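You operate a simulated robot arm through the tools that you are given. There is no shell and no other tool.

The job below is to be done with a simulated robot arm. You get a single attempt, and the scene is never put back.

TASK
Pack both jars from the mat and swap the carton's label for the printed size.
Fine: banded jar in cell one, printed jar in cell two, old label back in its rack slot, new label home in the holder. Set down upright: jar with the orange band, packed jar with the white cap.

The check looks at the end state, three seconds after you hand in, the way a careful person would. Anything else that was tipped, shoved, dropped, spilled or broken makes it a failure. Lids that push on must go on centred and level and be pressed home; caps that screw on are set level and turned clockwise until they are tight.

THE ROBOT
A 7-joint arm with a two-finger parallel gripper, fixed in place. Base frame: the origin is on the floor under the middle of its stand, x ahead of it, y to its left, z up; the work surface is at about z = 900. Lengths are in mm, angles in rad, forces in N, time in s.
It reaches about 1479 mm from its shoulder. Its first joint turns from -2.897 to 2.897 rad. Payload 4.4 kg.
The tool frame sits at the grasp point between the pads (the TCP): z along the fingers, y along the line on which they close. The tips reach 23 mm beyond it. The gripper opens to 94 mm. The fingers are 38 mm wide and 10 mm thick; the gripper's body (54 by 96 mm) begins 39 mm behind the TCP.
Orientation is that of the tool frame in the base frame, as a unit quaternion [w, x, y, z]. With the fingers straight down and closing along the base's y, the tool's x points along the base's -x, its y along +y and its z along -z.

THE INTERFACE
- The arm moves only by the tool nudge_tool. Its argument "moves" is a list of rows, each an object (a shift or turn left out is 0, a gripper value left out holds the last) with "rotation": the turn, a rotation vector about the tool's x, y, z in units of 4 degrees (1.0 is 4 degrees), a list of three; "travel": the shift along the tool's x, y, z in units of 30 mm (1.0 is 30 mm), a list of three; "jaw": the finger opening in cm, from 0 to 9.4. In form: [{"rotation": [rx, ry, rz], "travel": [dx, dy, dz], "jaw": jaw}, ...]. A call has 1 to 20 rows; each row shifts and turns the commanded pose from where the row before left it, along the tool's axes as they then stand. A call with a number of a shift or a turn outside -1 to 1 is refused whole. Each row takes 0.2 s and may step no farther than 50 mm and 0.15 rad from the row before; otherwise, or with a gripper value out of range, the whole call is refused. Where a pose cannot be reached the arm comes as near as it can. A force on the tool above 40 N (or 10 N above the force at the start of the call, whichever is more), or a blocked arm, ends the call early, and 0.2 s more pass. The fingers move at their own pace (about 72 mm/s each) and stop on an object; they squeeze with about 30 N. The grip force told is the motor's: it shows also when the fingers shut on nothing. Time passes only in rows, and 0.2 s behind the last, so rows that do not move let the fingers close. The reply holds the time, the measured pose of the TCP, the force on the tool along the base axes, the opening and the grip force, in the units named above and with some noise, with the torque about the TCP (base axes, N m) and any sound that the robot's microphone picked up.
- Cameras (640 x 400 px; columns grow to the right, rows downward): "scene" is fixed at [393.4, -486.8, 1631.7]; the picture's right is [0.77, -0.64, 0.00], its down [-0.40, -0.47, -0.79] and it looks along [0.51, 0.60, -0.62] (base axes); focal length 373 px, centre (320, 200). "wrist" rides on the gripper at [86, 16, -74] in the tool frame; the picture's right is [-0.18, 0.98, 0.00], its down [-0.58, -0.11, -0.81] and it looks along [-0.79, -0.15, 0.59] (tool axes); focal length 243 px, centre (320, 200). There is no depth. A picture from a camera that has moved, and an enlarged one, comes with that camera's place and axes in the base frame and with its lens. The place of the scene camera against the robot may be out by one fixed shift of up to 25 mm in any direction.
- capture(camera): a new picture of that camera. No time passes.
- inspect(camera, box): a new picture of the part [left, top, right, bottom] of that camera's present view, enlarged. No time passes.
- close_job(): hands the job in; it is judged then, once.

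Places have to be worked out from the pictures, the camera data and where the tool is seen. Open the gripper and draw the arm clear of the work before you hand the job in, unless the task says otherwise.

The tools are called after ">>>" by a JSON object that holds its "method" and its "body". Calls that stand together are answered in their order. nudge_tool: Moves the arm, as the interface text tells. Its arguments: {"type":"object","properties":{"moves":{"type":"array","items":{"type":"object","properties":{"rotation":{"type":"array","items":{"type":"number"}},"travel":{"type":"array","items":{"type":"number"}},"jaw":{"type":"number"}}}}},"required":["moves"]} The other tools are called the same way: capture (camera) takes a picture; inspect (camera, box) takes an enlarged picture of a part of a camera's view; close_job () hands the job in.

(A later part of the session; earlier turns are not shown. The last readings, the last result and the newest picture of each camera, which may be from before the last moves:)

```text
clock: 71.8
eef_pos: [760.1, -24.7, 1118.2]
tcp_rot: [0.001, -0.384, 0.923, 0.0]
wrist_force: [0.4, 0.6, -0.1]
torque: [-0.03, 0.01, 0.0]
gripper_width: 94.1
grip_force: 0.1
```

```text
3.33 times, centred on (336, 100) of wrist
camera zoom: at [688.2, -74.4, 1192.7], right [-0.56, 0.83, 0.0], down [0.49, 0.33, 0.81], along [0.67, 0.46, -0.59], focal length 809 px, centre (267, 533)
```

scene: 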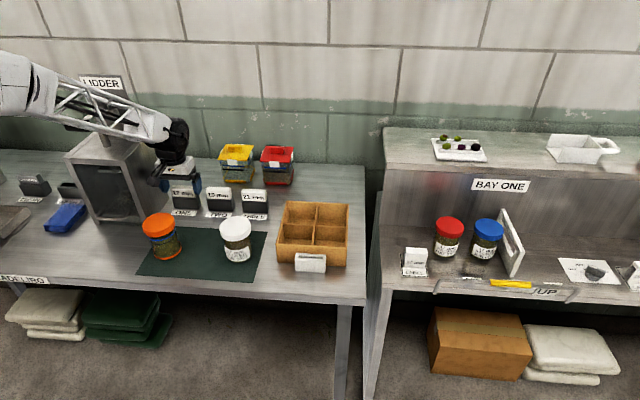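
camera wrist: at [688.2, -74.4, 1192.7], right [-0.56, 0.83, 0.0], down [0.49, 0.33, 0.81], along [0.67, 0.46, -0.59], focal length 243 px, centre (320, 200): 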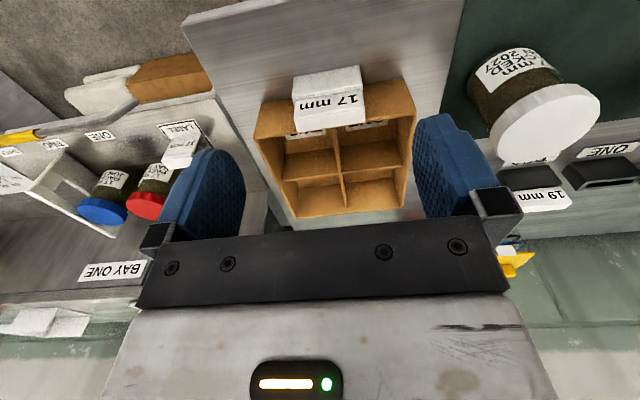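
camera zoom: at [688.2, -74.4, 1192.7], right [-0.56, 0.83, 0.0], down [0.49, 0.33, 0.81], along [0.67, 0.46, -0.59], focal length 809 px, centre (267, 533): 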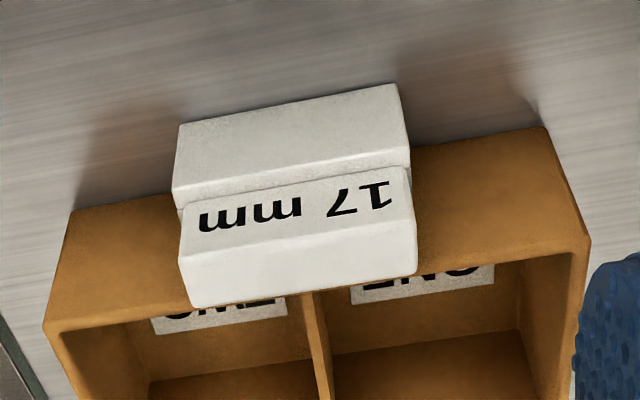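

Cell measurements: cells about 83 mm wide, cell one centred near u≈513, w≈646.5, rim z≈970, dividers lower. For the jars I want the fingers to close along w (so no finger goes between the two jars), so I rotate the tool 90° here in free air at z≈1118.

>>> {"method": "nudge_tool", "body": {"moves": [{"rotation": [0, 0, 1]}, {"rotation": [0, 0, 1]}, {"rotation": [0, 0, 1]}, {"rotation": [0, 0, 1]}, {"rotation": [0, 0, 1]}, {"rotation": [0, 0, 1]}, {"rotation": [0, 0, 1]}, {"rotation": [0, 0, 1]}, {"rotation": [0, 0, 1]}, {"rotation": [0, 0, 1]}, {"rotation": [0, 0, 1]}, {"rotation": [0, 0, 0.25]}, {}]}}

>>> {"method": "nudge_tool", "body": {"moves": [{"rotation": [0, 0, 1]}, {"rotation": [0, 0, 1]}, {"rotation": [0, 0, 1]}, {"rotation": [0, 0, 1]}, {"rotation": [0, 0, 1]}, {"rotation": [0, 0, 1]}, {"rotation": [0, 0, 1]}, {"rotation": [0, 0, 1]}, {"rotation": [0, 0, 1]}, {"rotation": [0, 0, 1]}, {"rotation": [0, 0, 1]}, {"rotation": [0, 0, 0.25]}, {}, {}]}}

>>> {"method": "capture", "body": {"camera": "wrist"}}

>>> {"method": "capture", "body": {"camera": "scene"}}

```text
clock: 74.6
eef_pos: [759.1, -24.9, 1119.0]
tcp_rot: [0.0, 0.0, 1.0, -0.001]
wrist_force: [0.2, -0.4, 0.1]
torque: [0.0, 0.03, 0.01]
gripper_width: 93.7
grip_force: 0.0
```

```text
clock: 77.6
eef_pos: [759.0, -25.7, 1118.7]
tcp_rot: [0.0, 0.383, 0.924, 0.001]
wrist_force: [-0.5, 0.1, 0.4]
torque: [0.03, 0.0, -0.03]
gripper_width: 93.9
grip_force: 0.0
```

```text
taken
camera wrist: at [709.5, 46.8, 1193.2], right [0.83, 0.56, 0.0], down [0.33, -0.49, 0.81], along [0.46, -0.67, -0.59], focal length 243 px, centre (320, 200)
```

wrist: 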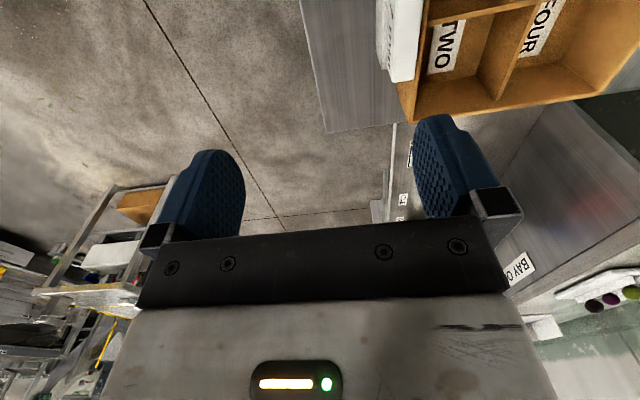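

```text
taken
```

scene: 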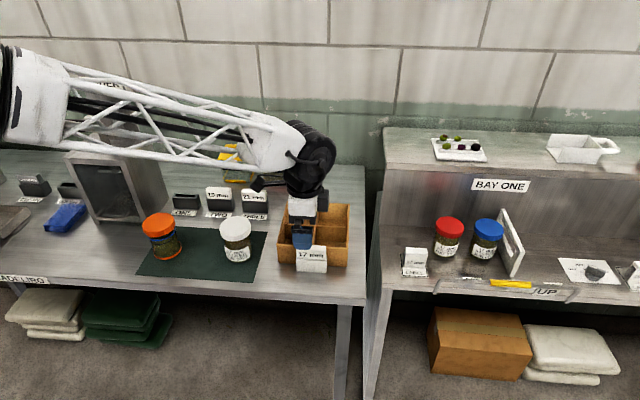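

Tool now closes along w. I move at z≈1118 toward the white-cap jar (roughly u≈347, w≈597) for a top view.

>>> {"method": "nudge_tool", "body": {"moves": [{"travel": [1, 1, 0]}, {"travel": [1, 1, 0]}, {"travel": [1, 0.57, 0]}, {"travel": [1, 0, 0]}, {"travel": [1, 0, 0]}, {"travel": [1, 0, 0]}, {"travel": [1, 0, 0]}, {"travel": [0.5, 0, 0]}, {}, {}]}}

>>> {"method": "nudge_tool", "body": {"moves": [{}]}}

>>> {"method": "capture", "body": {"camera": "wrist"}}

>>> {"method": "inspect", "body": {"camera": "wrist", "box": [220, 0, 420, 125]}}

```text
clock: 79.8
eef_pos: [653.8, 188.9, 1119.8]
tcp_rot: [0.0, 0.383, 0.924, 0.0]
wrist_force: [-0.7, 0.2, -0.2]
torque: [0.02, 0.04, 0.0]
gripper_width: 94.0
grip_force: 0.1
```

```text
clock: 80.2
eef_pos: [653.8, 187.8, 1118.5]
tcp_rot: [0.0, 0.383, 0.924, 0.001]
wrist_force: [-0.5, 0.6, -0.2]
torque: [-0.01, 0.01, -0.02]
gripper_width: 93.9
grip_force: 0.0
```

```text
taken
camera wrist: at [605.1, 260.3, 1193.8], right [0.83, 0.56, 0.0], down [0.33, -0.49, 0.81], along [0.46, -0.67, -0.59], focal length 243 px, centre (320, 200)
```

wrist: 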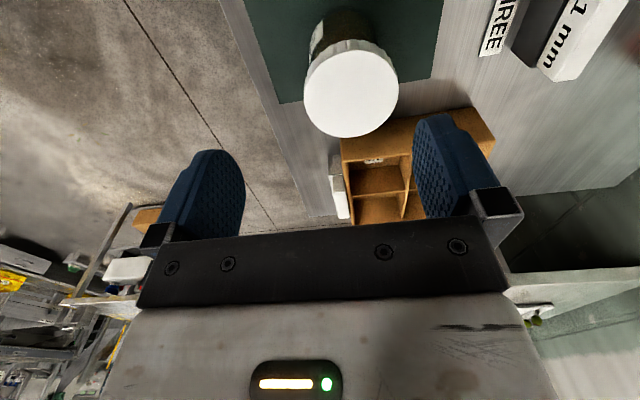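

```text
3.20 times, centred on (320, 62) of wrist
camera zoom: at [605.1, 260.3, 1193.8], right [0.83, 0.56, 0.0], down [0.33, -0.49, 0.81], along [0.46, -0.67, -0.59], focal length 776 px, centre (320, 640)
```

zoom: 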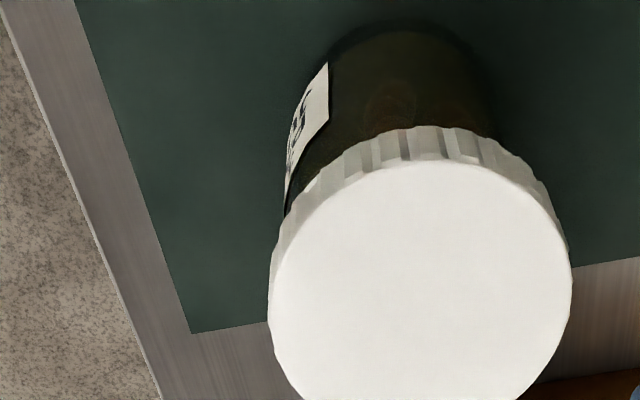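

The cap appears centred near u≈354, w≈617, diameter ~73–75 mm. I move above it so it should project at column 320, and measure again.

>>> {"method": "nudge_tool", "body": {"moves": [{"travel": [-0.83, 0.717, 0]}, {}, {}]}}

>>> {"method": "nudge_tool", "body": {"moves": [{}]}}

>>> {"method": "nudge_tool", "body": {"moves": [{}]}}

>>> {"method": "capture", "body": {"camera": "wrist"}}

>>> {"method": "inspect", "body": {"camera": "wrist", "box": [240, 0, 400, 100]}}

>>> {"method": "inspect", "body": {"camera": "wrist", "box": [240, 40, 400, 140]}}

```text
clock: 81.0
eef_pos: [688.0, 186.0, 1118.7]
tcp_rot: [0.0, 0.382, 0.924, 0.0]
wrist_force: [0.0, -0.3, -0.3]
torque: [-0.03, -0.03, -0.02]
gripper_width: 93.8
grip_force: 0.1
```

```text
clock: 81.4
eef_pos: [687.1, 185.7, 1119.3]
tcp_rot: [0.0, 0.383, 0.924, -0.001]
wrist_force: [0.0, 0.3, 0.3]
torque: [0.0, 0.0, 0.0]
gripper_width: 94.4
grip_force: 0.1
```

```text
clock: 81.8
eef_pos: [688.3, 184.8, 1118.7]
tcp_rot: [0.0, 0.383, 0.924, 0.0]
wrist_force: [-0.3, -0.5, -0.4]
torque: [-0.01, -0.04, 0.0]
gripper_width: 93.9
grip_force: 0.1
```

```text
taken
camera wrist: at [638.2, 257.8, 1193.2], right [0.83, 0.56, 0.0], down [0.33, -0.49, 0.81], along [0.46, -0.67, -0.59], focal length 243 px, centre (320, 200)
```

wrist: 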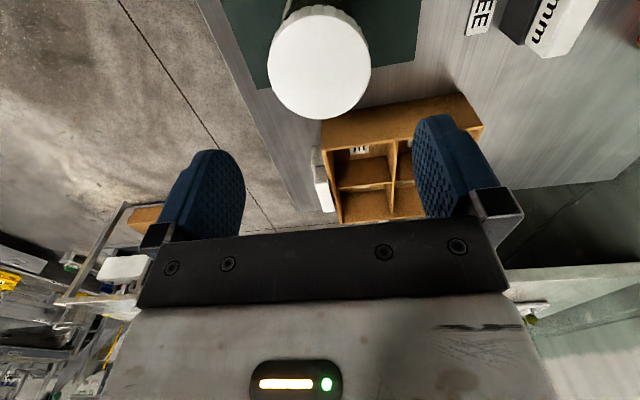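

```text
4.00 times, centred on (320, 50) of wrist
camera zoom: at [638.2, 257.8, 1193.2], right [0.83, 0.56, 0.0], down [0.33, -0.49, 0.81], along [0.46, -0.67, -0.59], focal length 970 px, centre (320, 800)
```

zoom: 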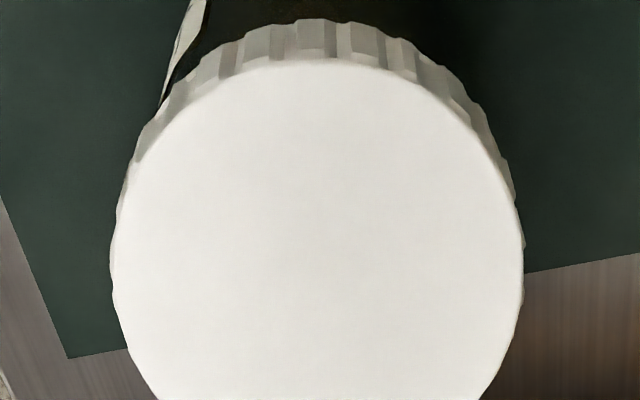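

```text
4.00 times, centred on (320, 90) of wrist
camera zoom: at [638.2, 257.8, 1193.2], right [0.83, 0.56, 0.0], down [0.33, -0.49, 0.81], along [0.46, -0.67, -0.59], focal length 970 px, centre (320, 640)
```

zoom: 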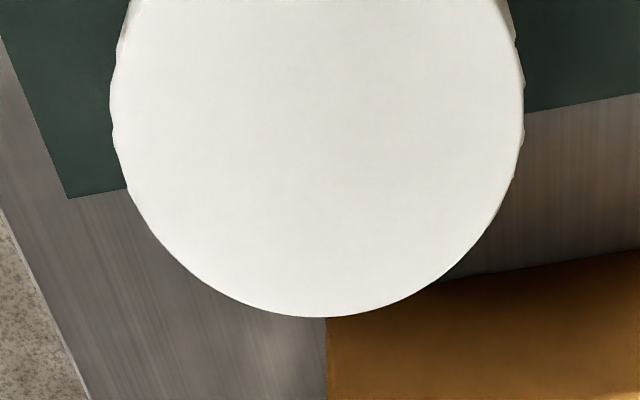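

The cap is centred in w within ~0.7 mm, and about 4 mm ahead in u. I correct that and descend 50 mm (tips ≈1046, still above the cap) to fix the cap height by scale.

>>> {"method": "nudge_tool", "body": {"moves": [{"travel": [-0.133, -0.023, 0.5]}, {"travel": [0, 0, 0.67]}, {"travel": [0, 0, 0.5]}, {}, {}]}}

>>> {"method": "nudge_tool", "body": {"moves": [{}]}}

>>> {"method": "nudge_tool", "body": {"moves": [{}]}}

>>> {"method": "capture", "body": {"camera": "wrist"}}

>>> {"method": "inspect", "body": {"camera": "wrist", "box": [220, 0, 420, 125]}}

>>> {"method": "inspect", "body": {"camera": "wrist", "box": [220, 60, 420, 185]}}

```text
clock: 83.0
eef_pos: [687.9, 181.0, 1069.1]
tcp_rot: [0.0, 0.382, 0.924, 0.0]
wrist_force: [0.1, 0.0, 0.2]
torque: [0.02, 0.0, 0.03]
gripper_width: 94.1
grip_force: 0.0
```

```text
clock: 83.4
eef_pos: [689.0, 181.9, 1069.2]
tcp_rot: [0.0, 0.382, 0.924, 0.0]
wrist_force: [-0.5, 0.5, 0.3]
torque: [-0.01, -0.01, -0.01]
gripper_width: 94.0
grip_force: 0.0
```

```text
clock: 83.8
eef_pos: [688.3, 180.8, 1067.8]
tcp_rot: [0.0, 0.382, 0.924, 0.0]
wrist_force: [0.3, -0.1, 0.1]
torque: [0.03, -0.02, 0.0]
gripper_width: 94.0
grip_force: 0.1
```

```text
taken
camera wrist: at [639.9, 254.2, 1143.3], right [0.83, 0.56, 0.0], down [0.33, -0.49, 0.81], along [0.46, -0.67, -0.59], focal length 243 px, centre (320, 200)
```

wrist: 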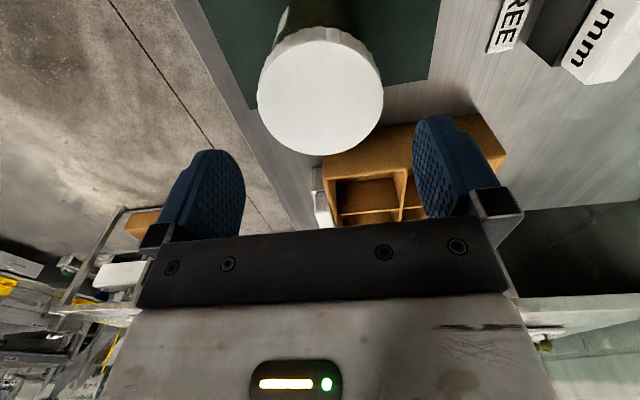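

```text
3.20 times, centred on (320, 62) of wrist
camera zoom: at [639.9, 254.2, 1143.3], right [0.83, 0.56, 0.0], down [0.33, -0.49, 0.81], along [0.46, -0.67, -0.59], focal length 776 px, centre (320, 640)
```

zoom: 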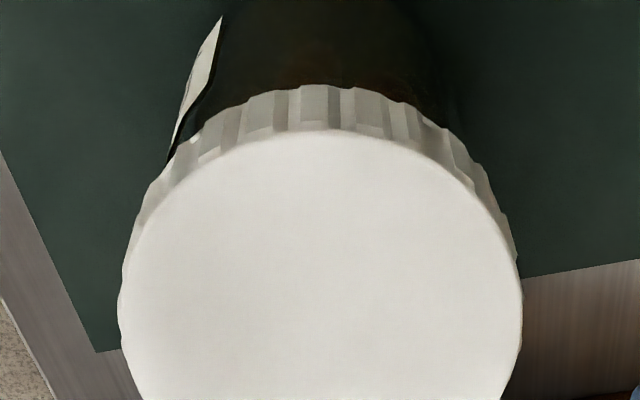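

```text
3.20 times, centred on (320, 122) of wrist
camera zoom: at [639.9, 254.2, 1143.3], right [0.83, 0.56, 0.0], down [0.33, -0.49, 0.81], along [0.46, -0.67, -0.59], focal length 776 px, centre (320, 448)
```

zoom: 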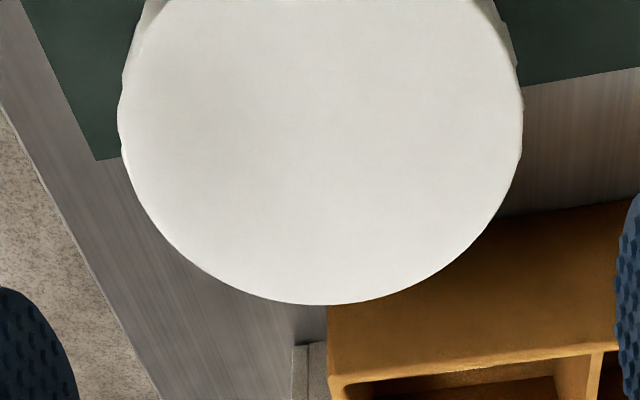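

From the scale change: cap top z≈1003, cap diameter ≈78 mm, centre +4 mm in u and −0.7 mm in w from the TCP; cap band spans roughly z 985–1003. I centre on it and lower to z≈1025 first.

>>> {"method": "nudge_tool", "body": {"moves": [{"travel": [-0.133, -0.02, 0]}, {"travel": [0, 0, 0.7]}, {"travel": [0, 0, 0.75]}, {}, {}]}}

>>> {"method": "nudge_tool", "body": {"moves": [{}]}}

>>> {"method": "nudge_tool", "body": {"moves": [{}]}}

>>> {"method": "capture", "body": {"camera": "wrist"}}

```text
clock: 85.0
eef_pos: [691.0, 178.7, 1026.8]
tcp_rot: [0.0, 0.383, 0.924, 0.0]
wrist_force: [0.0, -0.2, 0.3]
torque: [0.01, -0.02, 0.01]
gripper_width: 94.1
grip_force: 0.0
```

```text
clock: 85.4
eef_pos: [692.1, 179.1, 1026.6]
tcp_rot: [0.0, 0.382, 0.924, 0.0]
wrist_force: [0.6, -1.0, 1.3]
torque: [-0.03, 0.02, -0.04]
gripper_width: 94.0
grip_force: 0.0
```

```text
clock: 85.8
eef_pos: [692.2, 177.7, 1025.8]
tcp_rot: [0.0, 0.382, 0.924, 0.001]
wrist_force: [0.4, -0.2, 0.0]
torque: [0.02, 0.01, 0.0]
gripper_width: 93.9
grip_force: 0.2
```

```text
taken
camera wrist: at [642.4, 251.8, 1100.4], right [0.83, 0.56, 0.0], down [0.33, -0.49, 0.81], along [0.46, -0.67, -0.59], focal length 243 px, centre (320, 200)
```

wrist: 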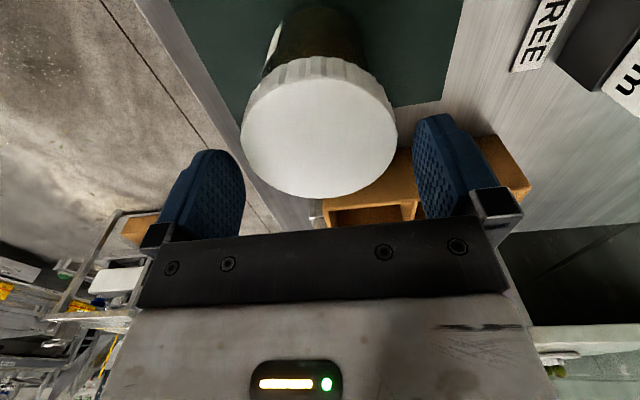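

Cap is centred between the fingers (offset ≈+1 u, −0.4 w). I lower to grasp height z≈996 (tips ≈973).

>>> {"method": "nudge_tool", "body": {"moves": [{"travel": [-0.03, -0.013, 0.3]}, {"travel": [0, 0, 0.35]}, {"travel": [0, 0, 0.36]}, {}, {}]}}

>>> {"method": "nudge_tool", "body": {"moves": [{}]}}

>>> {"method": "capture", "body": {"camera": "wrist"}}

>>> {"method": "inspect", "body": {"camera": "scene", "box": [190, 160, 302, 270]}}

```text
clock: 87.0
eef_pos: [692.1, 178.4, 995.7]
tcp_rot: [0.0, 0.383, 0.924, 0.001]
wrist_force: [0.6, 1.0, -0.8]
torque: [0.01, 0.0, 0.03]
gripper_width: 94.1
grip_force: 0.0
```

```text
clock: 87.4
eef_pos: [693.0, 177.3, 996.2]
tcp_rot: [-0.001, 0.383, 0.924, 0.0]
wrist_force: [0.6, -0.9, 0.5]
torque: [-0.04, -0.02, 0.0]
gripper_width: 94.1
grip_force: 0.1
```

```text
taken
camera wrist: at [643.3, 250.8, 1070.3], right [0.83, 0.56, 0.0], down [0.33, -0.49, 0.81], along [0.46, -0.67, -0.59], focal length 243 px, centre (320, 200)
```

wrist: 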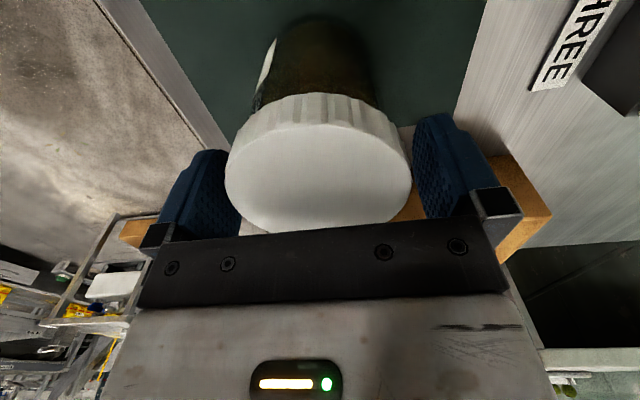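

```text
3.64 times, centred on (246, 215) of scene
camera zoom: at [393.4, -486.8, 1631.7], right [0.77, -0.64, 0.0], down [-0.4, -0.47, -0.79], along [0.51, 0.6, -0.62], focal length 1357 px, centre (589, 146)
```

zoom: 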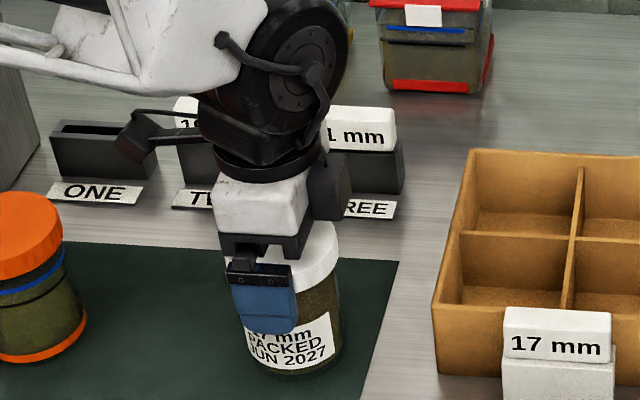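

Fingers straddle the white cap with no contact. I close on it.

>>> {"method": "nudge_tool", "body": {"moves": [{"jaw": 6.5}, {"jaw": 6.5}, {"jaw": 6.5}, {"jaw": 6.5}]}}

>>> {"method": "nudge_tool", "body": {"moves": [{}]}}

>>> {"method": "nudge_tool", "body": {"moves": [{}]}}

>>> {"method": "inspect", "body": {"camera": "wrist", "box": [160, 0, 480, 240]}}

```text
clock: 88.4
eef_pos: [691.2, 177.8, 995.5]
tcp_rot: [0.0, 0.383, 0.924, 0.0]
wrist_force: [0.6, 1.3, 2.3]
torque: [-0.02, 0.06, -0.02]
gripper_width: 76.5
grip_force: 30.0
```

```text
clock: 88.8
eef_pos: [692.4, 178.6, 996.4]
tcp_rot: [0.0, 0.383, 0.924, 0.0]
wrist_force: [1.0, 1.5, 1.5]
torque: [0.02, 0.01, 0.0]
gripper_width: 76.6
grip_force: 30.4
```

```text
clock: 89.2
eef_pos: [692.8, 178.0, 995.9]
tcp_rot: [0.0, 0.383, 0.924, 0.0]
wrist_force: [2.1, 1.3, 2.5]
torque: [0.0, 0.03, -0.03]
gripper_width: 76.9
grip_force: 30.2
```

```text
1.67 times, centred on (320, 120) of wrist
camera zoom: at [643.4, 250.8, 1070.4], right [0.83, 0.56, 0.0], down [0.33, -0.49, 0.81], along [0.46, -0.67, -0.59], focal length 404 px, centre (320, 333)
```

zoom: 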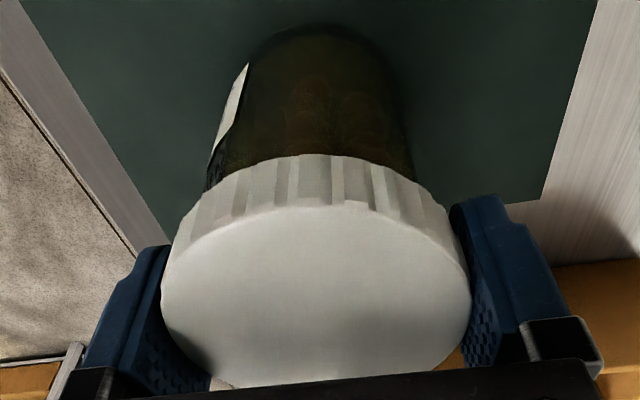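

Gripped at 76.7 mm. I lift 12 mm gently and check that the whole jar comes up with its cap.

>>> {"method": "nudge_tool", "body": {"moves": [{"travel": [0, 0, -0.1]}, {"travel": [0, 0, -0.15]}, {"travel": [0, 0, -0.15]}, {}]}}

>>> {"method": "inspect", "body": {"camera": "wrist", "box": [160, 0, 480, 240]}}

>>> {"method": "inspect", "body": {"camera": "scene", "box": [190, 160, 302, 270]}}

```text
clock: 90.2
eef_pos: [693.0, 177.7, 1006.4]
tcp_rot: [0.0, 0.382, 0.924, 0.0]
wrist_force: [0.1, 0.3, -3.6]
torque: [0.0, -0.05, 0.02]
gripper_width: 76.9
grip_force: 30.2
```

```text
1.67 times, centred on (320, 120) of wrist
camera zoom: at [643.8, 250.4, 1081.3], right [0.83, 0.56, 0.0], down [0.33, -0.49, 0.81], along [0.46, -0.67, -0.59], focal length 404 px, centre (320, 333)
```

zoom: 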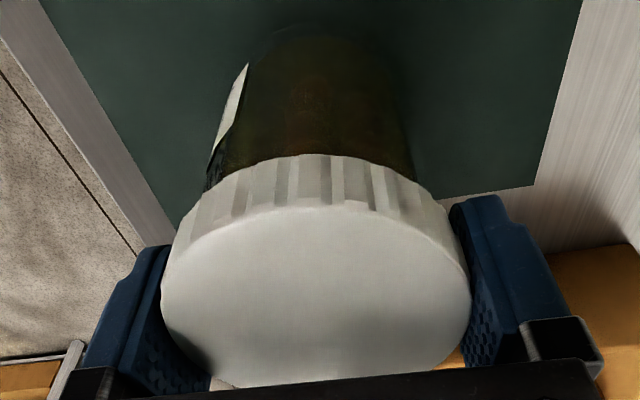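

```text
3.64 times, centred on (246, 215) of scene
camera zoom: at [393.4, -486.8, 1631.7], right [0.77, -0.64, 0.0], down [-0.4, -0.47, -0.79], along [0.51, 0.6, -0.62], focal length 1357 px, centre (589, 146)
```

zoom: 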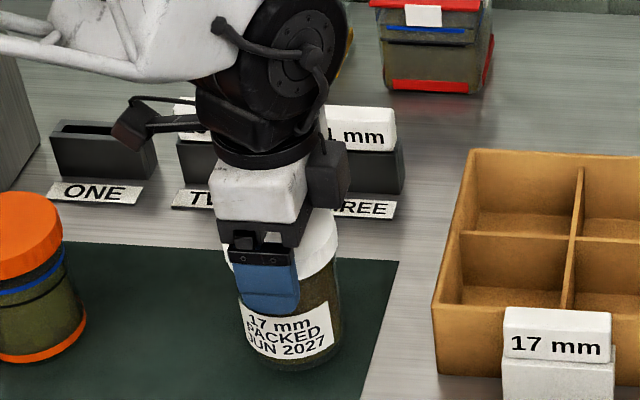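

The jar lifted cleanly (≈4 N weight, no slip). I raise to z≈1110 so the jar bottom clears everything, then carry it over cell two.

>>> {"method": "nudge_tool", "body": {"moves": [{"travel": [0, 0, -0.5]}, {"travel": [0, 0, -1]}, {"travel": [0, 0, -1]}, {"travel": [0, 0, -0.95]}, {"travel": [-0.5, 0.3, 0]}, {"travel": [-1, 0.3, 0]}, {"travel": [-1, 0.3, 0]}, {"travel": [-1, 0.143, 0]}, {"travel": [-1, 0, 0]}, {"travel": [-1, 0, 0]}, {"travel": [-1, 0, 0]}, {"travel": [-0.87, 0, 0]}, {"travel": [-0.5, 0, 0]}, {}, {}]}}

>>> {"method": "nudge_tool", "body": {"moves": [{}]}}

>>> {"method": "nudge_tool", "body": {"moves": [{}]}}

>>> {"method": "capture", "body": {"camera": "wrist"}}

>>> {"method": "inspect", "body": {"camera": "scene", "box": [258, 150, 380, 290]}}

```text
clock: 93.4
eef_pos: [883.2, 33.5, 1109.8]
tcp_rot: [0.0, 0.383, 0.924, 0.0]
wrist_force: [0.8, -0.2, -3.4]
torque: [-0.02, -0.01, 0.01]
gripper_width: 76.6
grip_force: 31.0
```

```text
clock: 93.8
eef_pos: [882.0, 33.6, 1109.7]
tcp_rot: [0.001, 0.383, 0.924, 0.0]
wrist_force: [-0.2, -0.3, -3.9]
torque: [-0.03, 0.0, -0.01]
gripper_width: 76.8
grip_force: 30.0
```

```text
clock: 94.2
eef_pos: [883.0, 34.3, 1109.6]
tcp_rot: [0.0, 0.383, 0.924, 0.0]
wrist_force: [1.0, 0.4, -2.8]
torque: [-0.01, -0.05, -0.02]
gripper_width: 76.9
grip_force: 30.1
```

```text
taken
camera wrist: at [834.1, 106.1, 1184.9], right [0.83, 0.56, 0.0], down [0.33, -0.49, 0.81], along [0.46, -0.67, -0.59], focal length 243 px, centre (320, 200)
```

wrist: 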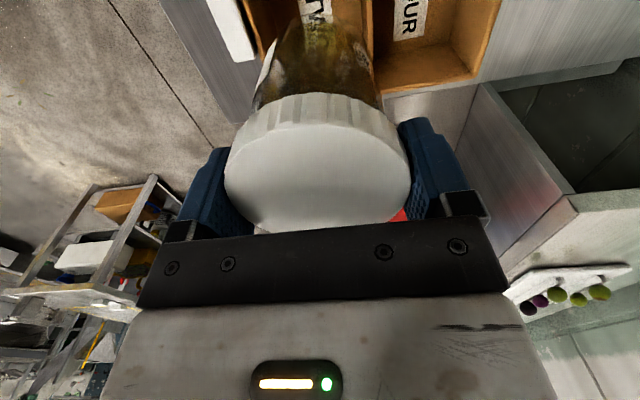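

```text
2.86 times, centred on (319, 220) of scene
camera zoom: at [393.4, -486.8, 1631.7], right [0.77, -0.64, 0.0], down [-0.4, -0.47, -0.79], along [0.51, 0.6, -0.62], focal length 1066 px, centre (323, 143)
```

zoom: 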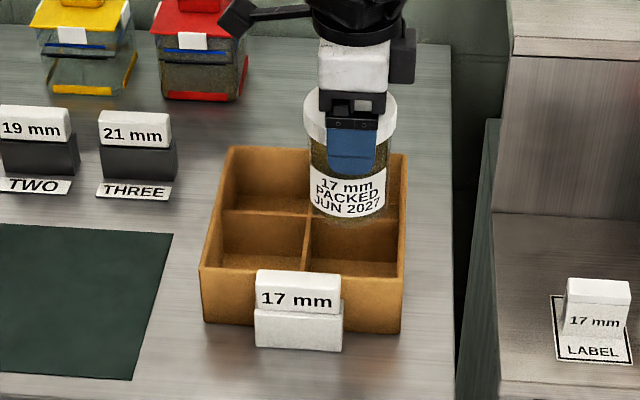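

The jar hovers over cell two (TCP ≈ u 600.4, w 648.3). I enlarge the view around the jar bottom and cell walls to judge centring.

>>> {"method": "inspect", "body": {"camera": "wrist", "box": [220, 0, 480, 130]}}

>>> {"method": "nudge_tool", "body": {"moves": [{"travel": [0, 0, 0.4]}, {"travel": [0, 0, 0.4]}, {}, {}]}}

>>> {"method": "nudge_tool", "body": {"moves": [{}]}}

>>> {"method": "inspect", "body": {"camera": "wrist", "box": [200, 0, 520, 130]}}

>>> {"method": "inspect", "body": {"camera": "scene", "box": [258, 150, 380, 290]}}

```text
2.46 times, centred on (350, 65) of wrist
camera zoom: at [834.1, 106.1, 1184.9], right [0.83, 0.56, 0.0], down [0.33, -0.49, 0.81], along [0.46, -0.67, -0.59], focal length 597 px, centre (246, 532)
```

zoom: 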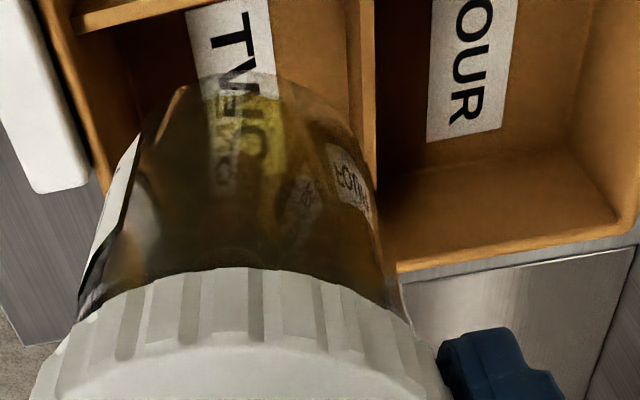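

```text
clock: 95.2
eef_pos: [883.2, 33.7, 1086.7]
tcp_rot: [0.001, 0.382, 0.924, 0.0]
wrist_force: [-1.2, 0.3, -2.8]
torque: [-0.02, 0.0, 0.0]
gripper_width: 76.5
grip_force: 30.2
```

```text
clock: 95.6
eef_pos: [881.4, 33.5, 1085.7]
tcp_rot: [0.0, 0.383, 0.924, 0.0]
wrist_force: [1.1, -0.3, -3.1]
torque: [-0.01, -0.02, 0.01]
gripper_width: 76.7
grip_force: 30.4
```

```text
2.00 times, centred on (360, 65) of wrist
camera zoom: at [833.3, 106.9, 1161.4], right [0.83, 0.56, 0.0], down [0.33, -0.49, 0.81], along [0.46, -0.67, -0.59], focal length 485 px, centre (240, 470)
```

zoom: 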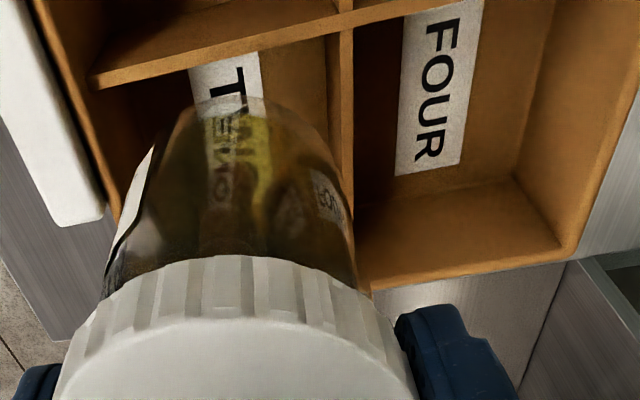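

```text
2.86 times, centred on (319, 220) of scene
camera zoom: at [393.4, -486.8, 1631.7], right [0.77, -0.64, 0.0], down [-0.4, -0.47, -0.79], along [0.51, 0.6, -0.62], focal length 1066 px, centre (323, 143)
```

zoom: 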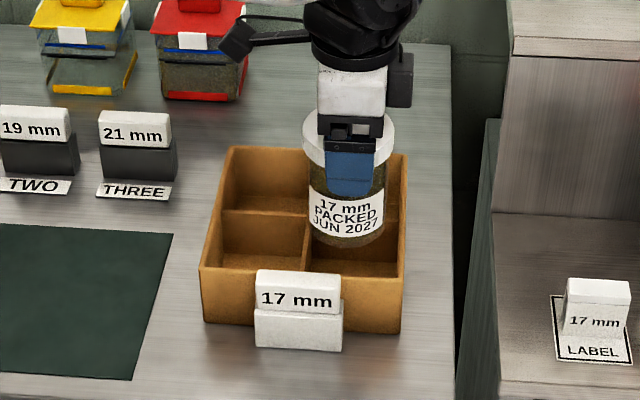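

I zoom further on the cell edges around the jar to refine the offset in both directions.

>>> {"method": "inspect", "body": {"camera": "wrist", "box": [210, 0, 306, 60]}}

>>> {"method": "inspect", "body": {"camera": "wrist", "box": [290, 0, 418, 80]}}

>>> {"method": "inspect", "body": {"camera": "wrist", "box": [220, 60, 348, 140]}}

```text
6.67 times, centred on (258, 30) of wrist
camera zoom: at [833.3, 106.9, 1161.4], right [0.83, 0.56, 0.0], down [0.33, -0.49, 0.81], along [0.46, -0.67, -0.59], focal length 1618 px, centre (733, 1333)
```

zoom: 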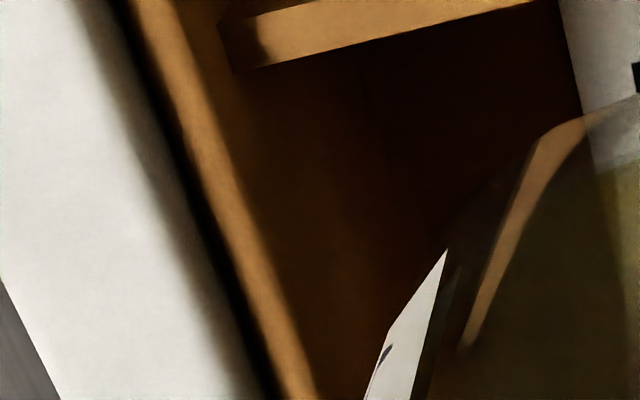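

```text
5.00 times, centred on (354, 40) of wrist
camera zoom: at [833.3, 106.9, 1161.4], right [0.83, 0.56, 0.0], down [0.33, -0.49, 0.81], along [0.46, -0.67, -0.59], focal length 1213 px, centre (150, 1000)
```

zoom: 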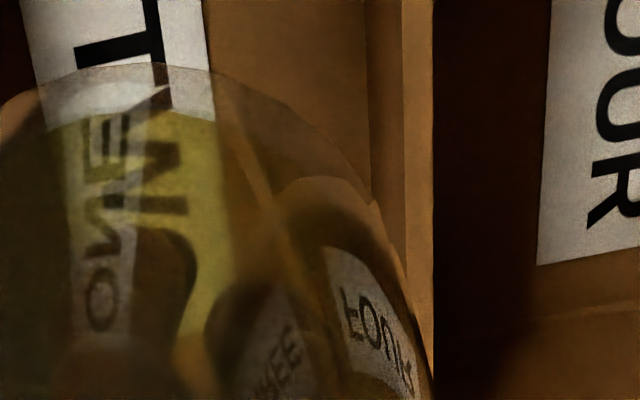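

```text
5.00 times, centred on (284, 100) of wrist
camera zoom: at [833.3, 106.9, 1161.4], right [0.83, 0.56, 0.0], down [0.33, -0.49, 0.81], along [0.46, -0.67, -0.59], focal length 1213 px, centre (500, 700)
```

zoom: 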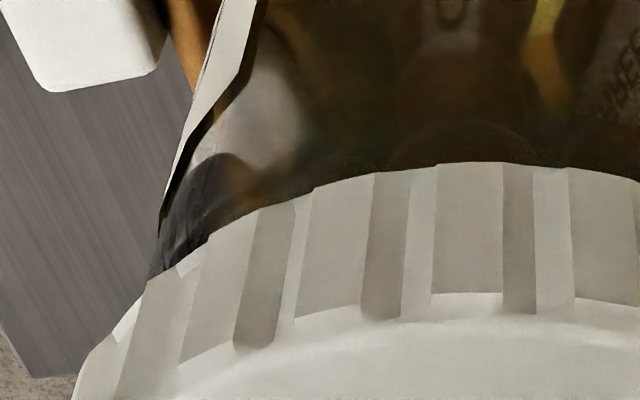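

Before lowering, I check with the fixed camera whether the carton has stayed where it was at the start (same zoom box as my first look).

>>> {"method": "inspect", "body": {"camera": "scene", "box": [278, 230, 358, 280]}}

>>> {"method": "inspect", "body": {"camera": "scene", "box": [250, 180, 370, 290]}}

```text
8.00 times, centred on (318, 255) of scene
camera zoom: at [393.4, -486.8, 1631.7], right [0.77, -0.64, 0.0], down [-0.4, -0.47, -0.79], along [0.51, 0.6, -0.62], focal length 2985 px, centre (336, -240)
```

zoom: 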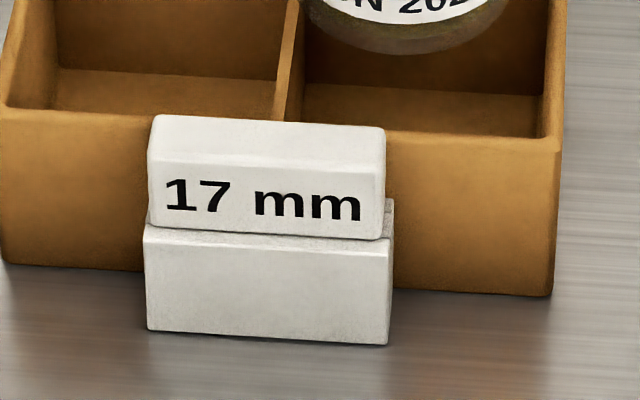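

```text
3.64 times, centred on (310, 235) of scene
camera zoom: at [393.4, -486.8, 1631.7], right [0.77, -0.64, 0.0], down [-0.4, -0.47, -0.79], along [0.51, 0.6, -0.62], focal length 1357 px, centre (356, 73)
```

zoom: 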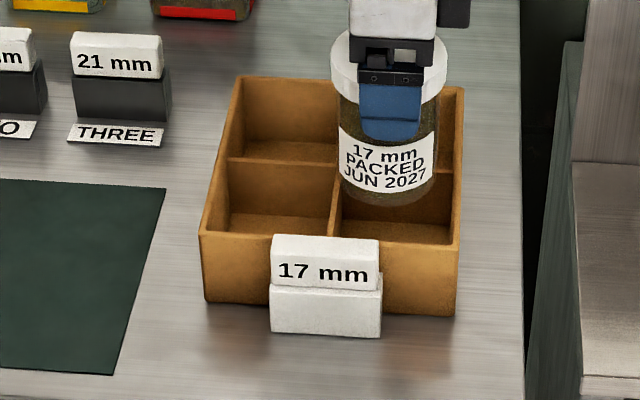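

The carton sits about 3 mm further right than at the start (a small slip during label release); cell two's centre is now ≈(600.3, 647.5), matching the TCP. Only the ~70 mm glass goes below the rim, so clearance is ~6 mm. I lower slowly, watching force.

>>> {"method": "nudge_tool", "body": {"moves": [{"travel": [0, -0.015, 0.3]}, {"travel": [0, 0, 0.4]}, {"travel": [0, 0, 0.4]}, {}, {}]}}

>>> {"method": "inspect", "body": {"camera": "scene", "box": [268, 160, 370, 290]}}

>>> {"method": "inspect", "body": {"camera": "wrist", "box": [200, 0, 520, 130]}}

```text
clock: 96.8
eef_pos: [882.2, 34.3, 1052.9]
tcp_rot: [-0.001, 0.382, 0.924, 0.0]
wrist_force: [0.0, 0.8, -3.5]
torque: [0.01, 0.0, 0.01]
gripper_width: 76.7
grip_force: 29.8
```

```text
3.08 times, centred on (319, 225) of scene
camera zoom: at [393.4, -486.8, 1631.7], right [0.77, -0.64, 0.0], down [-0.4, -0.47, -0.79], along [0.51, 0.6, -0.62], focal length 1148 px, centre (323, 123)
```

zoom: 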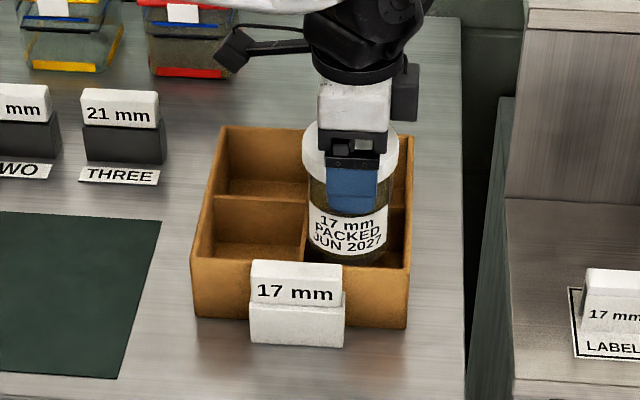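

```text
2.00 times, centred on (360, 65) of wrist
camera zoom: at [833.2, 106.1, 1127.6], right [0.83, 0.56, 0.0], down [0.33, -0.49, 0.81], along [0.46, -0.67, -0.59], focal length 485 px, centre (240, 470)
```

zoom: 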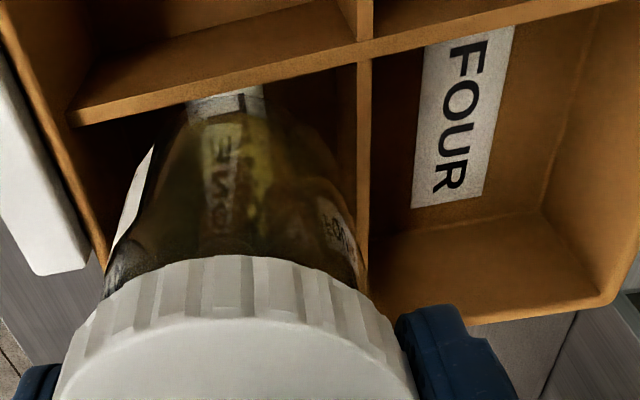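

The jar looks closer to the divider than to the right wall in the scene view. I zoom in to quantify this before going lower.

>>> {"method": "inspect", "body": {"camera": "scene", "box": [300, 185, 364, 265]}}

>>> {"method": "inspect", "body": {"camera": "wrist", "box": [210, 0, 338, 80]}}

>>> {"method": "nudge_tool", "body": {"moves": [{}]}}

```text
5.00 times, centred on (332, 225) of scene
camera zoom: at [393.4, -486.8, 1631.7], right [0.77, -0.64, 0.0], down [-0.4, -0.47, -0.79], along [0.51, 0.6, -0.62], focal length 1866 px, centre (260, 75)
```

zoom: 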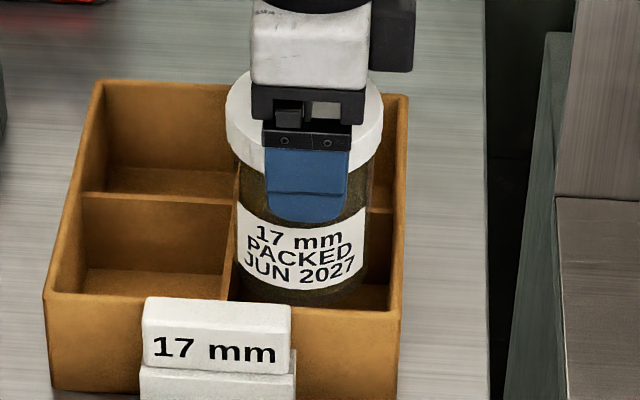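

```text
5.00 times, centred on (274, 40) of wrist
camera zoom: at [833.2, 106.1, 1127.6], right [0.83, 0.56, 0.0], down [0.33, -0.49, 0.81], along [0.46, -0.67, -0.59], focal length 1213 px, centre (550, 1000)
```

zoom: 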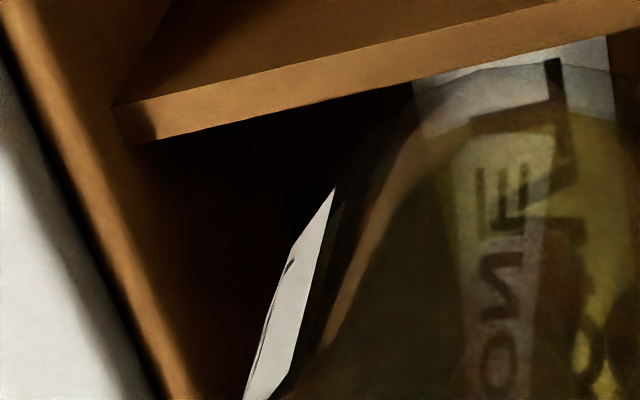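

```text
clock: 97.2
eef_pos: [881.5, 32.9, 1052.4]
tcp_rot: [0.0, 0.383, 0.924, -0.001]
wrist_force: [0.5, -0.1, -3.3]
torque: [0.0, -0.01, 0.03]
gripper_width: 76.5
grip_force: 29.6
```

Measured in the scene view: glass is ~2 mm from the divider and ~11 mm from the right wall, so the jar sits ~4 mm off in the fingers. I move +4.7 mm in u to centre the glass in the cell.

>>> {"method": "nudge_tool", "body": {"moves": [{"travel": [-0.157, 0, 0]}, {}, {}]}}

>>> {"method": "inspect", "body": {"camera": "scene", "box": [300, 185, 364, 265]}}

```text
clock: 98.0
eef_pos: [884.6, 28.0, 1052.9]
tcp_rot: [0.0, 0.383, 0.924, 0.0]
wrist_force: [-0.4, -0.4, -3.7]
torque: [-0.01, 0.0, 0.0]
gripper_width: 76.5
grip_force: 30.3
```

```text
5.00 times, centred on (332, 225) of scene
camera zoom: at [393.4, -486.8, 1631.7], right [0.77, -0.64, 0.0], down [-0.4, -0.47, -0.79], along [0.51, 0.6, -0.62], focal length 1866 px, centre (260, 75)
```

zoom: 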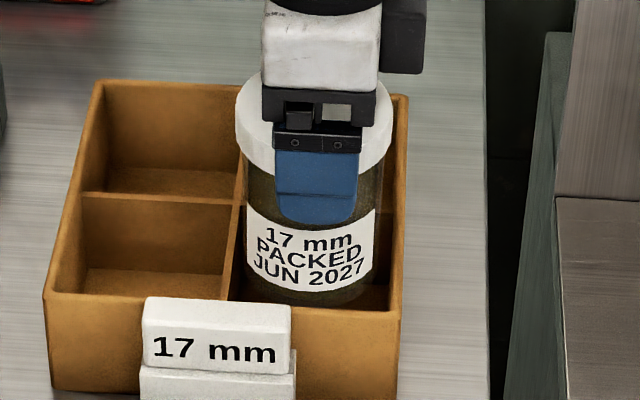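

The glass is now centred (gaps ~11 and ~13 px). I lower to z≈1006, then in small steps to the floor.

>>> {"method": "nudge_tool", "body": {"moves": [{"travel": [0, 0, 0.4]}, {"travel": [0, 0, 0.4]}, {"travel": [0, 0, 0.4]}, {"travel": [0, 0, 0.35]}, {}]}}

>>> {"method": "inspect", "body": {"camera": "scene", "box": [300, 185, 364, 265]}}

>>> {"method": "nudge_tool", "body": {"moves": [{"travel": [0, 0, 0.05]}, {"travel": [0, 0, 0.05]}, {}]}}

```text
clock: 99.2
eef_pos: [885.1, 30.2, 1007.3]
tcp_rot: [0.0, 0.382, 0.924, 0.0]
wrist_force: [-0.6, 0.0, -3.2]
torque: [-0.02, 0.0, 0.0]
gripper_width: 76.7
grip_force: 30.0
```

```text
5.00 times, centred on (332, 225) of scene
camera zoom: at [393.4, -486.8, 1631.7], right [0.77, -0.64, 0.0], down [-0.4, -0.47, -0.79], along [0.51, 0.6, -0.62], focal length 1866 px, centre (260, 75)
```

zoom: 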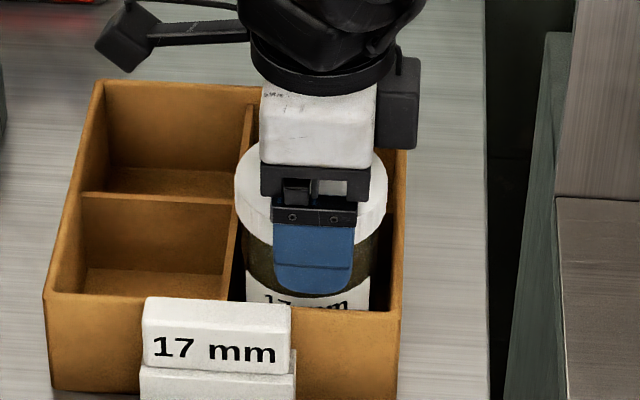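

```text
clock: 100.0
eef_pos: [883.5, 29.6, 1004.0]
tcp_rot: [0.0, 0.382, 0.924, 0.001]
wrist_force: [0.4, -0.6, -3.2]
torque: [-0.02, 0.05, -0.03]
gripper_width: 76.3
grip_force: 30.2
```

No contact yet at z≈1004. I continue in ~1.2 mm steps.

>>> {"method": "nudge_tool", "body": {"moves": [{"travel": [0, 0, 0.04]}, {"travel": [0, 0, 0.04]}, {}]}}

>>> {"method": "nudge_tool", "body": {"moves": [{"travel": [0, 0, 0.04]}, {}]}}

>>> {"method": "nudge_tool", "body": {"moves": [{"travel": [0, 0, 0.04]}, {}]}}

```text
clock: 100.8
eef_pos: [883.1, 30.1, 1000.8]
tcp_rot: [0.0, 0.383, 0.924, 0.0]
wrist_force: [-0.4, -0.4, -4.0]
torque: [-0.01, -0.02, 0.01]
gripper_width: 76.6
grip_force: 29.9
```

```text
clock: 101.4
eef_pos: [884.1, 30.1, 1000.6]
tcp_rot: [0.001, 0.382, 0.924, 0.0]
wrist_force: [-2.6, 1.7, 7.3]
torque: [0.14, 0.34, -0.01]
gripper_width: 76.4
grip_force: 30.0
```

```text
clock: 102.0
eef_pos: [885.0, 28.5, 1001.1]
tcp_rot: [0.001, 0.383, 0.924, 0.001]
wrist_force: [2.5, -1.5, 23.1]
torque: [-0.03, 0.23, -0.03]
gripper_width: 76.7
grip_force: 29.7
```

Floor contact at z≈1000.6 (23 N). I ease off ~1.3 mm, open modestly to 84 mm and check before lifting.

>>> {"method": "nudge_tool", "body": {"moves": [{"travel": [0, 0, -0.045]}, {}, {"jaw": 8.4}, {"jaw": 8.4}, {"jaw": 8.4}]}}

>>> {"method": "nudge_tool", "body": {"moves": [{"travel": [0, 0, -0.2]}, {"travel": [0, 0, -0.3]}, {"travel": [0, 0, -0.5]}, {}]}}

>>> {"method": "inspect", "body": {"camera": "scene", "box": [278, 170, 374, 290]}}

>>> {"method": "capture", "body": {"camera": "wrist"}}

```text
clock: 103.2
eef_pos: [882.9, 29.8, 1001.3]
tcp_rot: [0.001, 0.383, 0.924, 0.0]
wrist_force: [1.2, 0.4, -0.2]
torque: [-0.04, -0.02, 0.01]
gripper_width: 84.2
grip_force: 0.1
```

```text
clock: 104.2
eef_pos: [884.4, 29.9, 1031.1]
tcp_rot: [0.0, 0.383, 0.924, 0.0]
wrist_force: [0.1, 0.1, -0.1]
torque: [-0.01, 0.0, 0.0]
gripper_width: 83.8
grip_force: 0.1
```

```text
3.33 times, centred on (326, 230) of scene
camera zoom: at [393.4, -486.8, 1631.7], right [0.77, -0.64, 0.0], down [-0.4, -0.47, -0.79], along [0.51, 0.6, -0.62], focal length 1244 px, centre (300, 100)
```

zoom: 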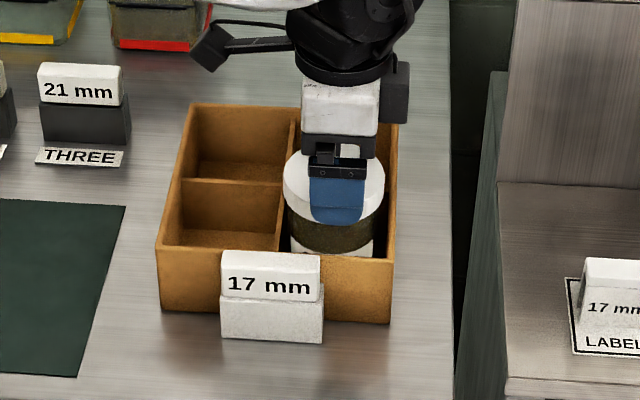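

```text
taken
camera wrist: at [836.1, 101.9, 1105.1], right [0.83, 0.56, 0.0], down [0.33, -0.49, 0.81], along [0.46, -0.67, -0.59], focal length 243 px, centre (320, 200)
```

wrist: 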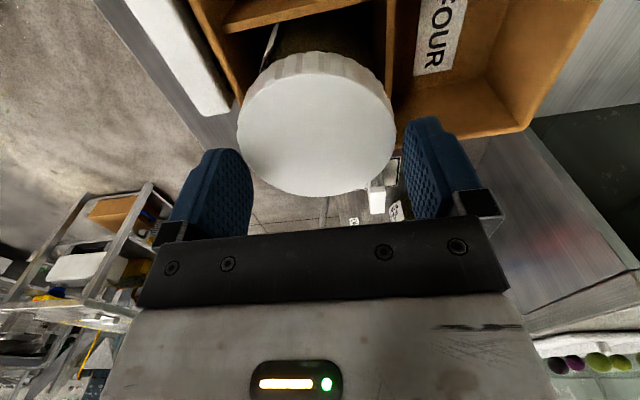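

The white-cap jar stands upright in cell two. I lift to z≈1115 and travel left to the orange-cap jar (roughly u≈166, w≈616).

>>> {"method": "nudge_tool", "body": {"moves": [{"travel": [0, 0, -1], "jaw": 9.4}, {"travel": [0, 0, -1]}, {"travel": [0, 0, -0.8]}, {}]}}

>>> {"method": "nudge_tool", "body": {"moves": [{"travel": [1, -0.07, 0]}, {"travel": [1, -0.07, 0]}, {"travel": [1, -0.07, 0]}, {"travel": [1, -0.07, 0]}, {"travel": [1, -0.07, 0]}, {"travel": [1, -0.07, 0]}, {"travel": [1, -0.07, 0]}, {"travel": [1, -0.07, 0]}, {"travel": [1, -0.07, 0]}, {"travel": [1, -0.07, 0]}, {"travel": [1, -0.07, 0]}, {"travel": [1, -0.07, 0]}, {"travel": [1, -0.07, 0]}, {"travel": [1, -0.07, 0]}, {"travel": [1, -0.07, 0]}, {}, {}]}}

>>> {"method": "nudge_tool", "body": {"moves": [{}]}}

>>> {"method": "capture", "body": {"camera": "wrist"}}

>>> {"method": "capture", "body": {"camera": "scene"}}

```text
clock: 105.2
eef_pos: [882.3, 29.3, 1114.4]
tcp_rot: [0.0, 0.383, 0.924, 0.0]
wrist_force: [-0.4, 0.3, -1.0]
torque: [0.0, 0.01, 0.02]
gripper_width: 93.9
grip_force: 0.1
```

```text
clock: 108.8
eef_pos: [543.1, 324.7, 1114.5]
tcp_rot: [0.0, 0.383, 0.924, -0.001]
wrist_force: [-0.3, 0.2, -0.2]
torque: [-0.03, 0.01, 0.01]
gripper_width: 93.9
grip_force: 0.0
```

```text
clock: 109.2
eef_pos: [543.7, 325.7, 1114.7]
tcp_rot: [0.0, 0.382, 0.924, 0.0]
wrist_force: [-1.0, 0.0, -0.1]
torque: [0.0, 0.04, 0.0]
gripper_width: 93.9
grip_force: 0.0
```

```text
taken
camera wrist: at [494.8, 397.3, 1189.6], right [0.83, 0.56, 0.0], down [0.33, -0.49, 0.81], along [0.46, -0.67, -0.59], focal length 243 px, centre (320, 200)
```

wrist: 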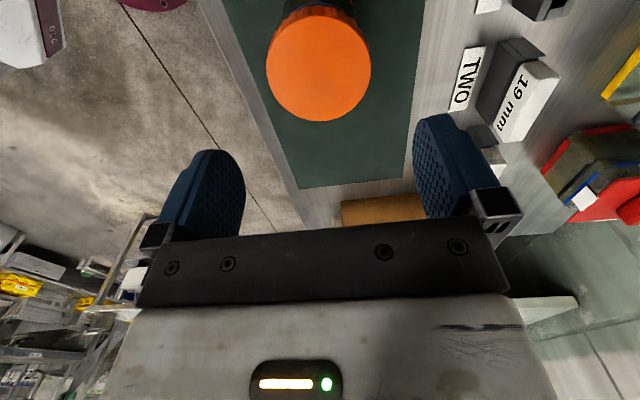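

```text
taken
```

scene: 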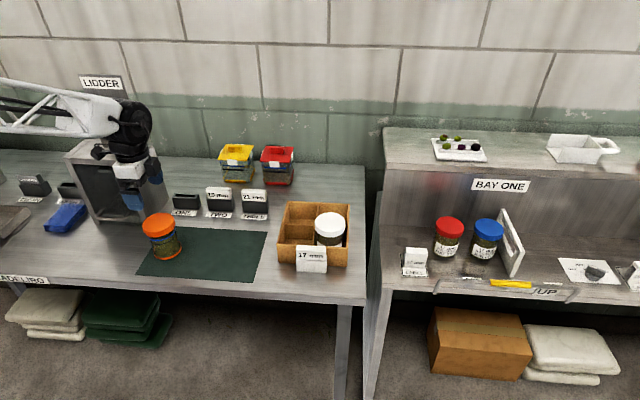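

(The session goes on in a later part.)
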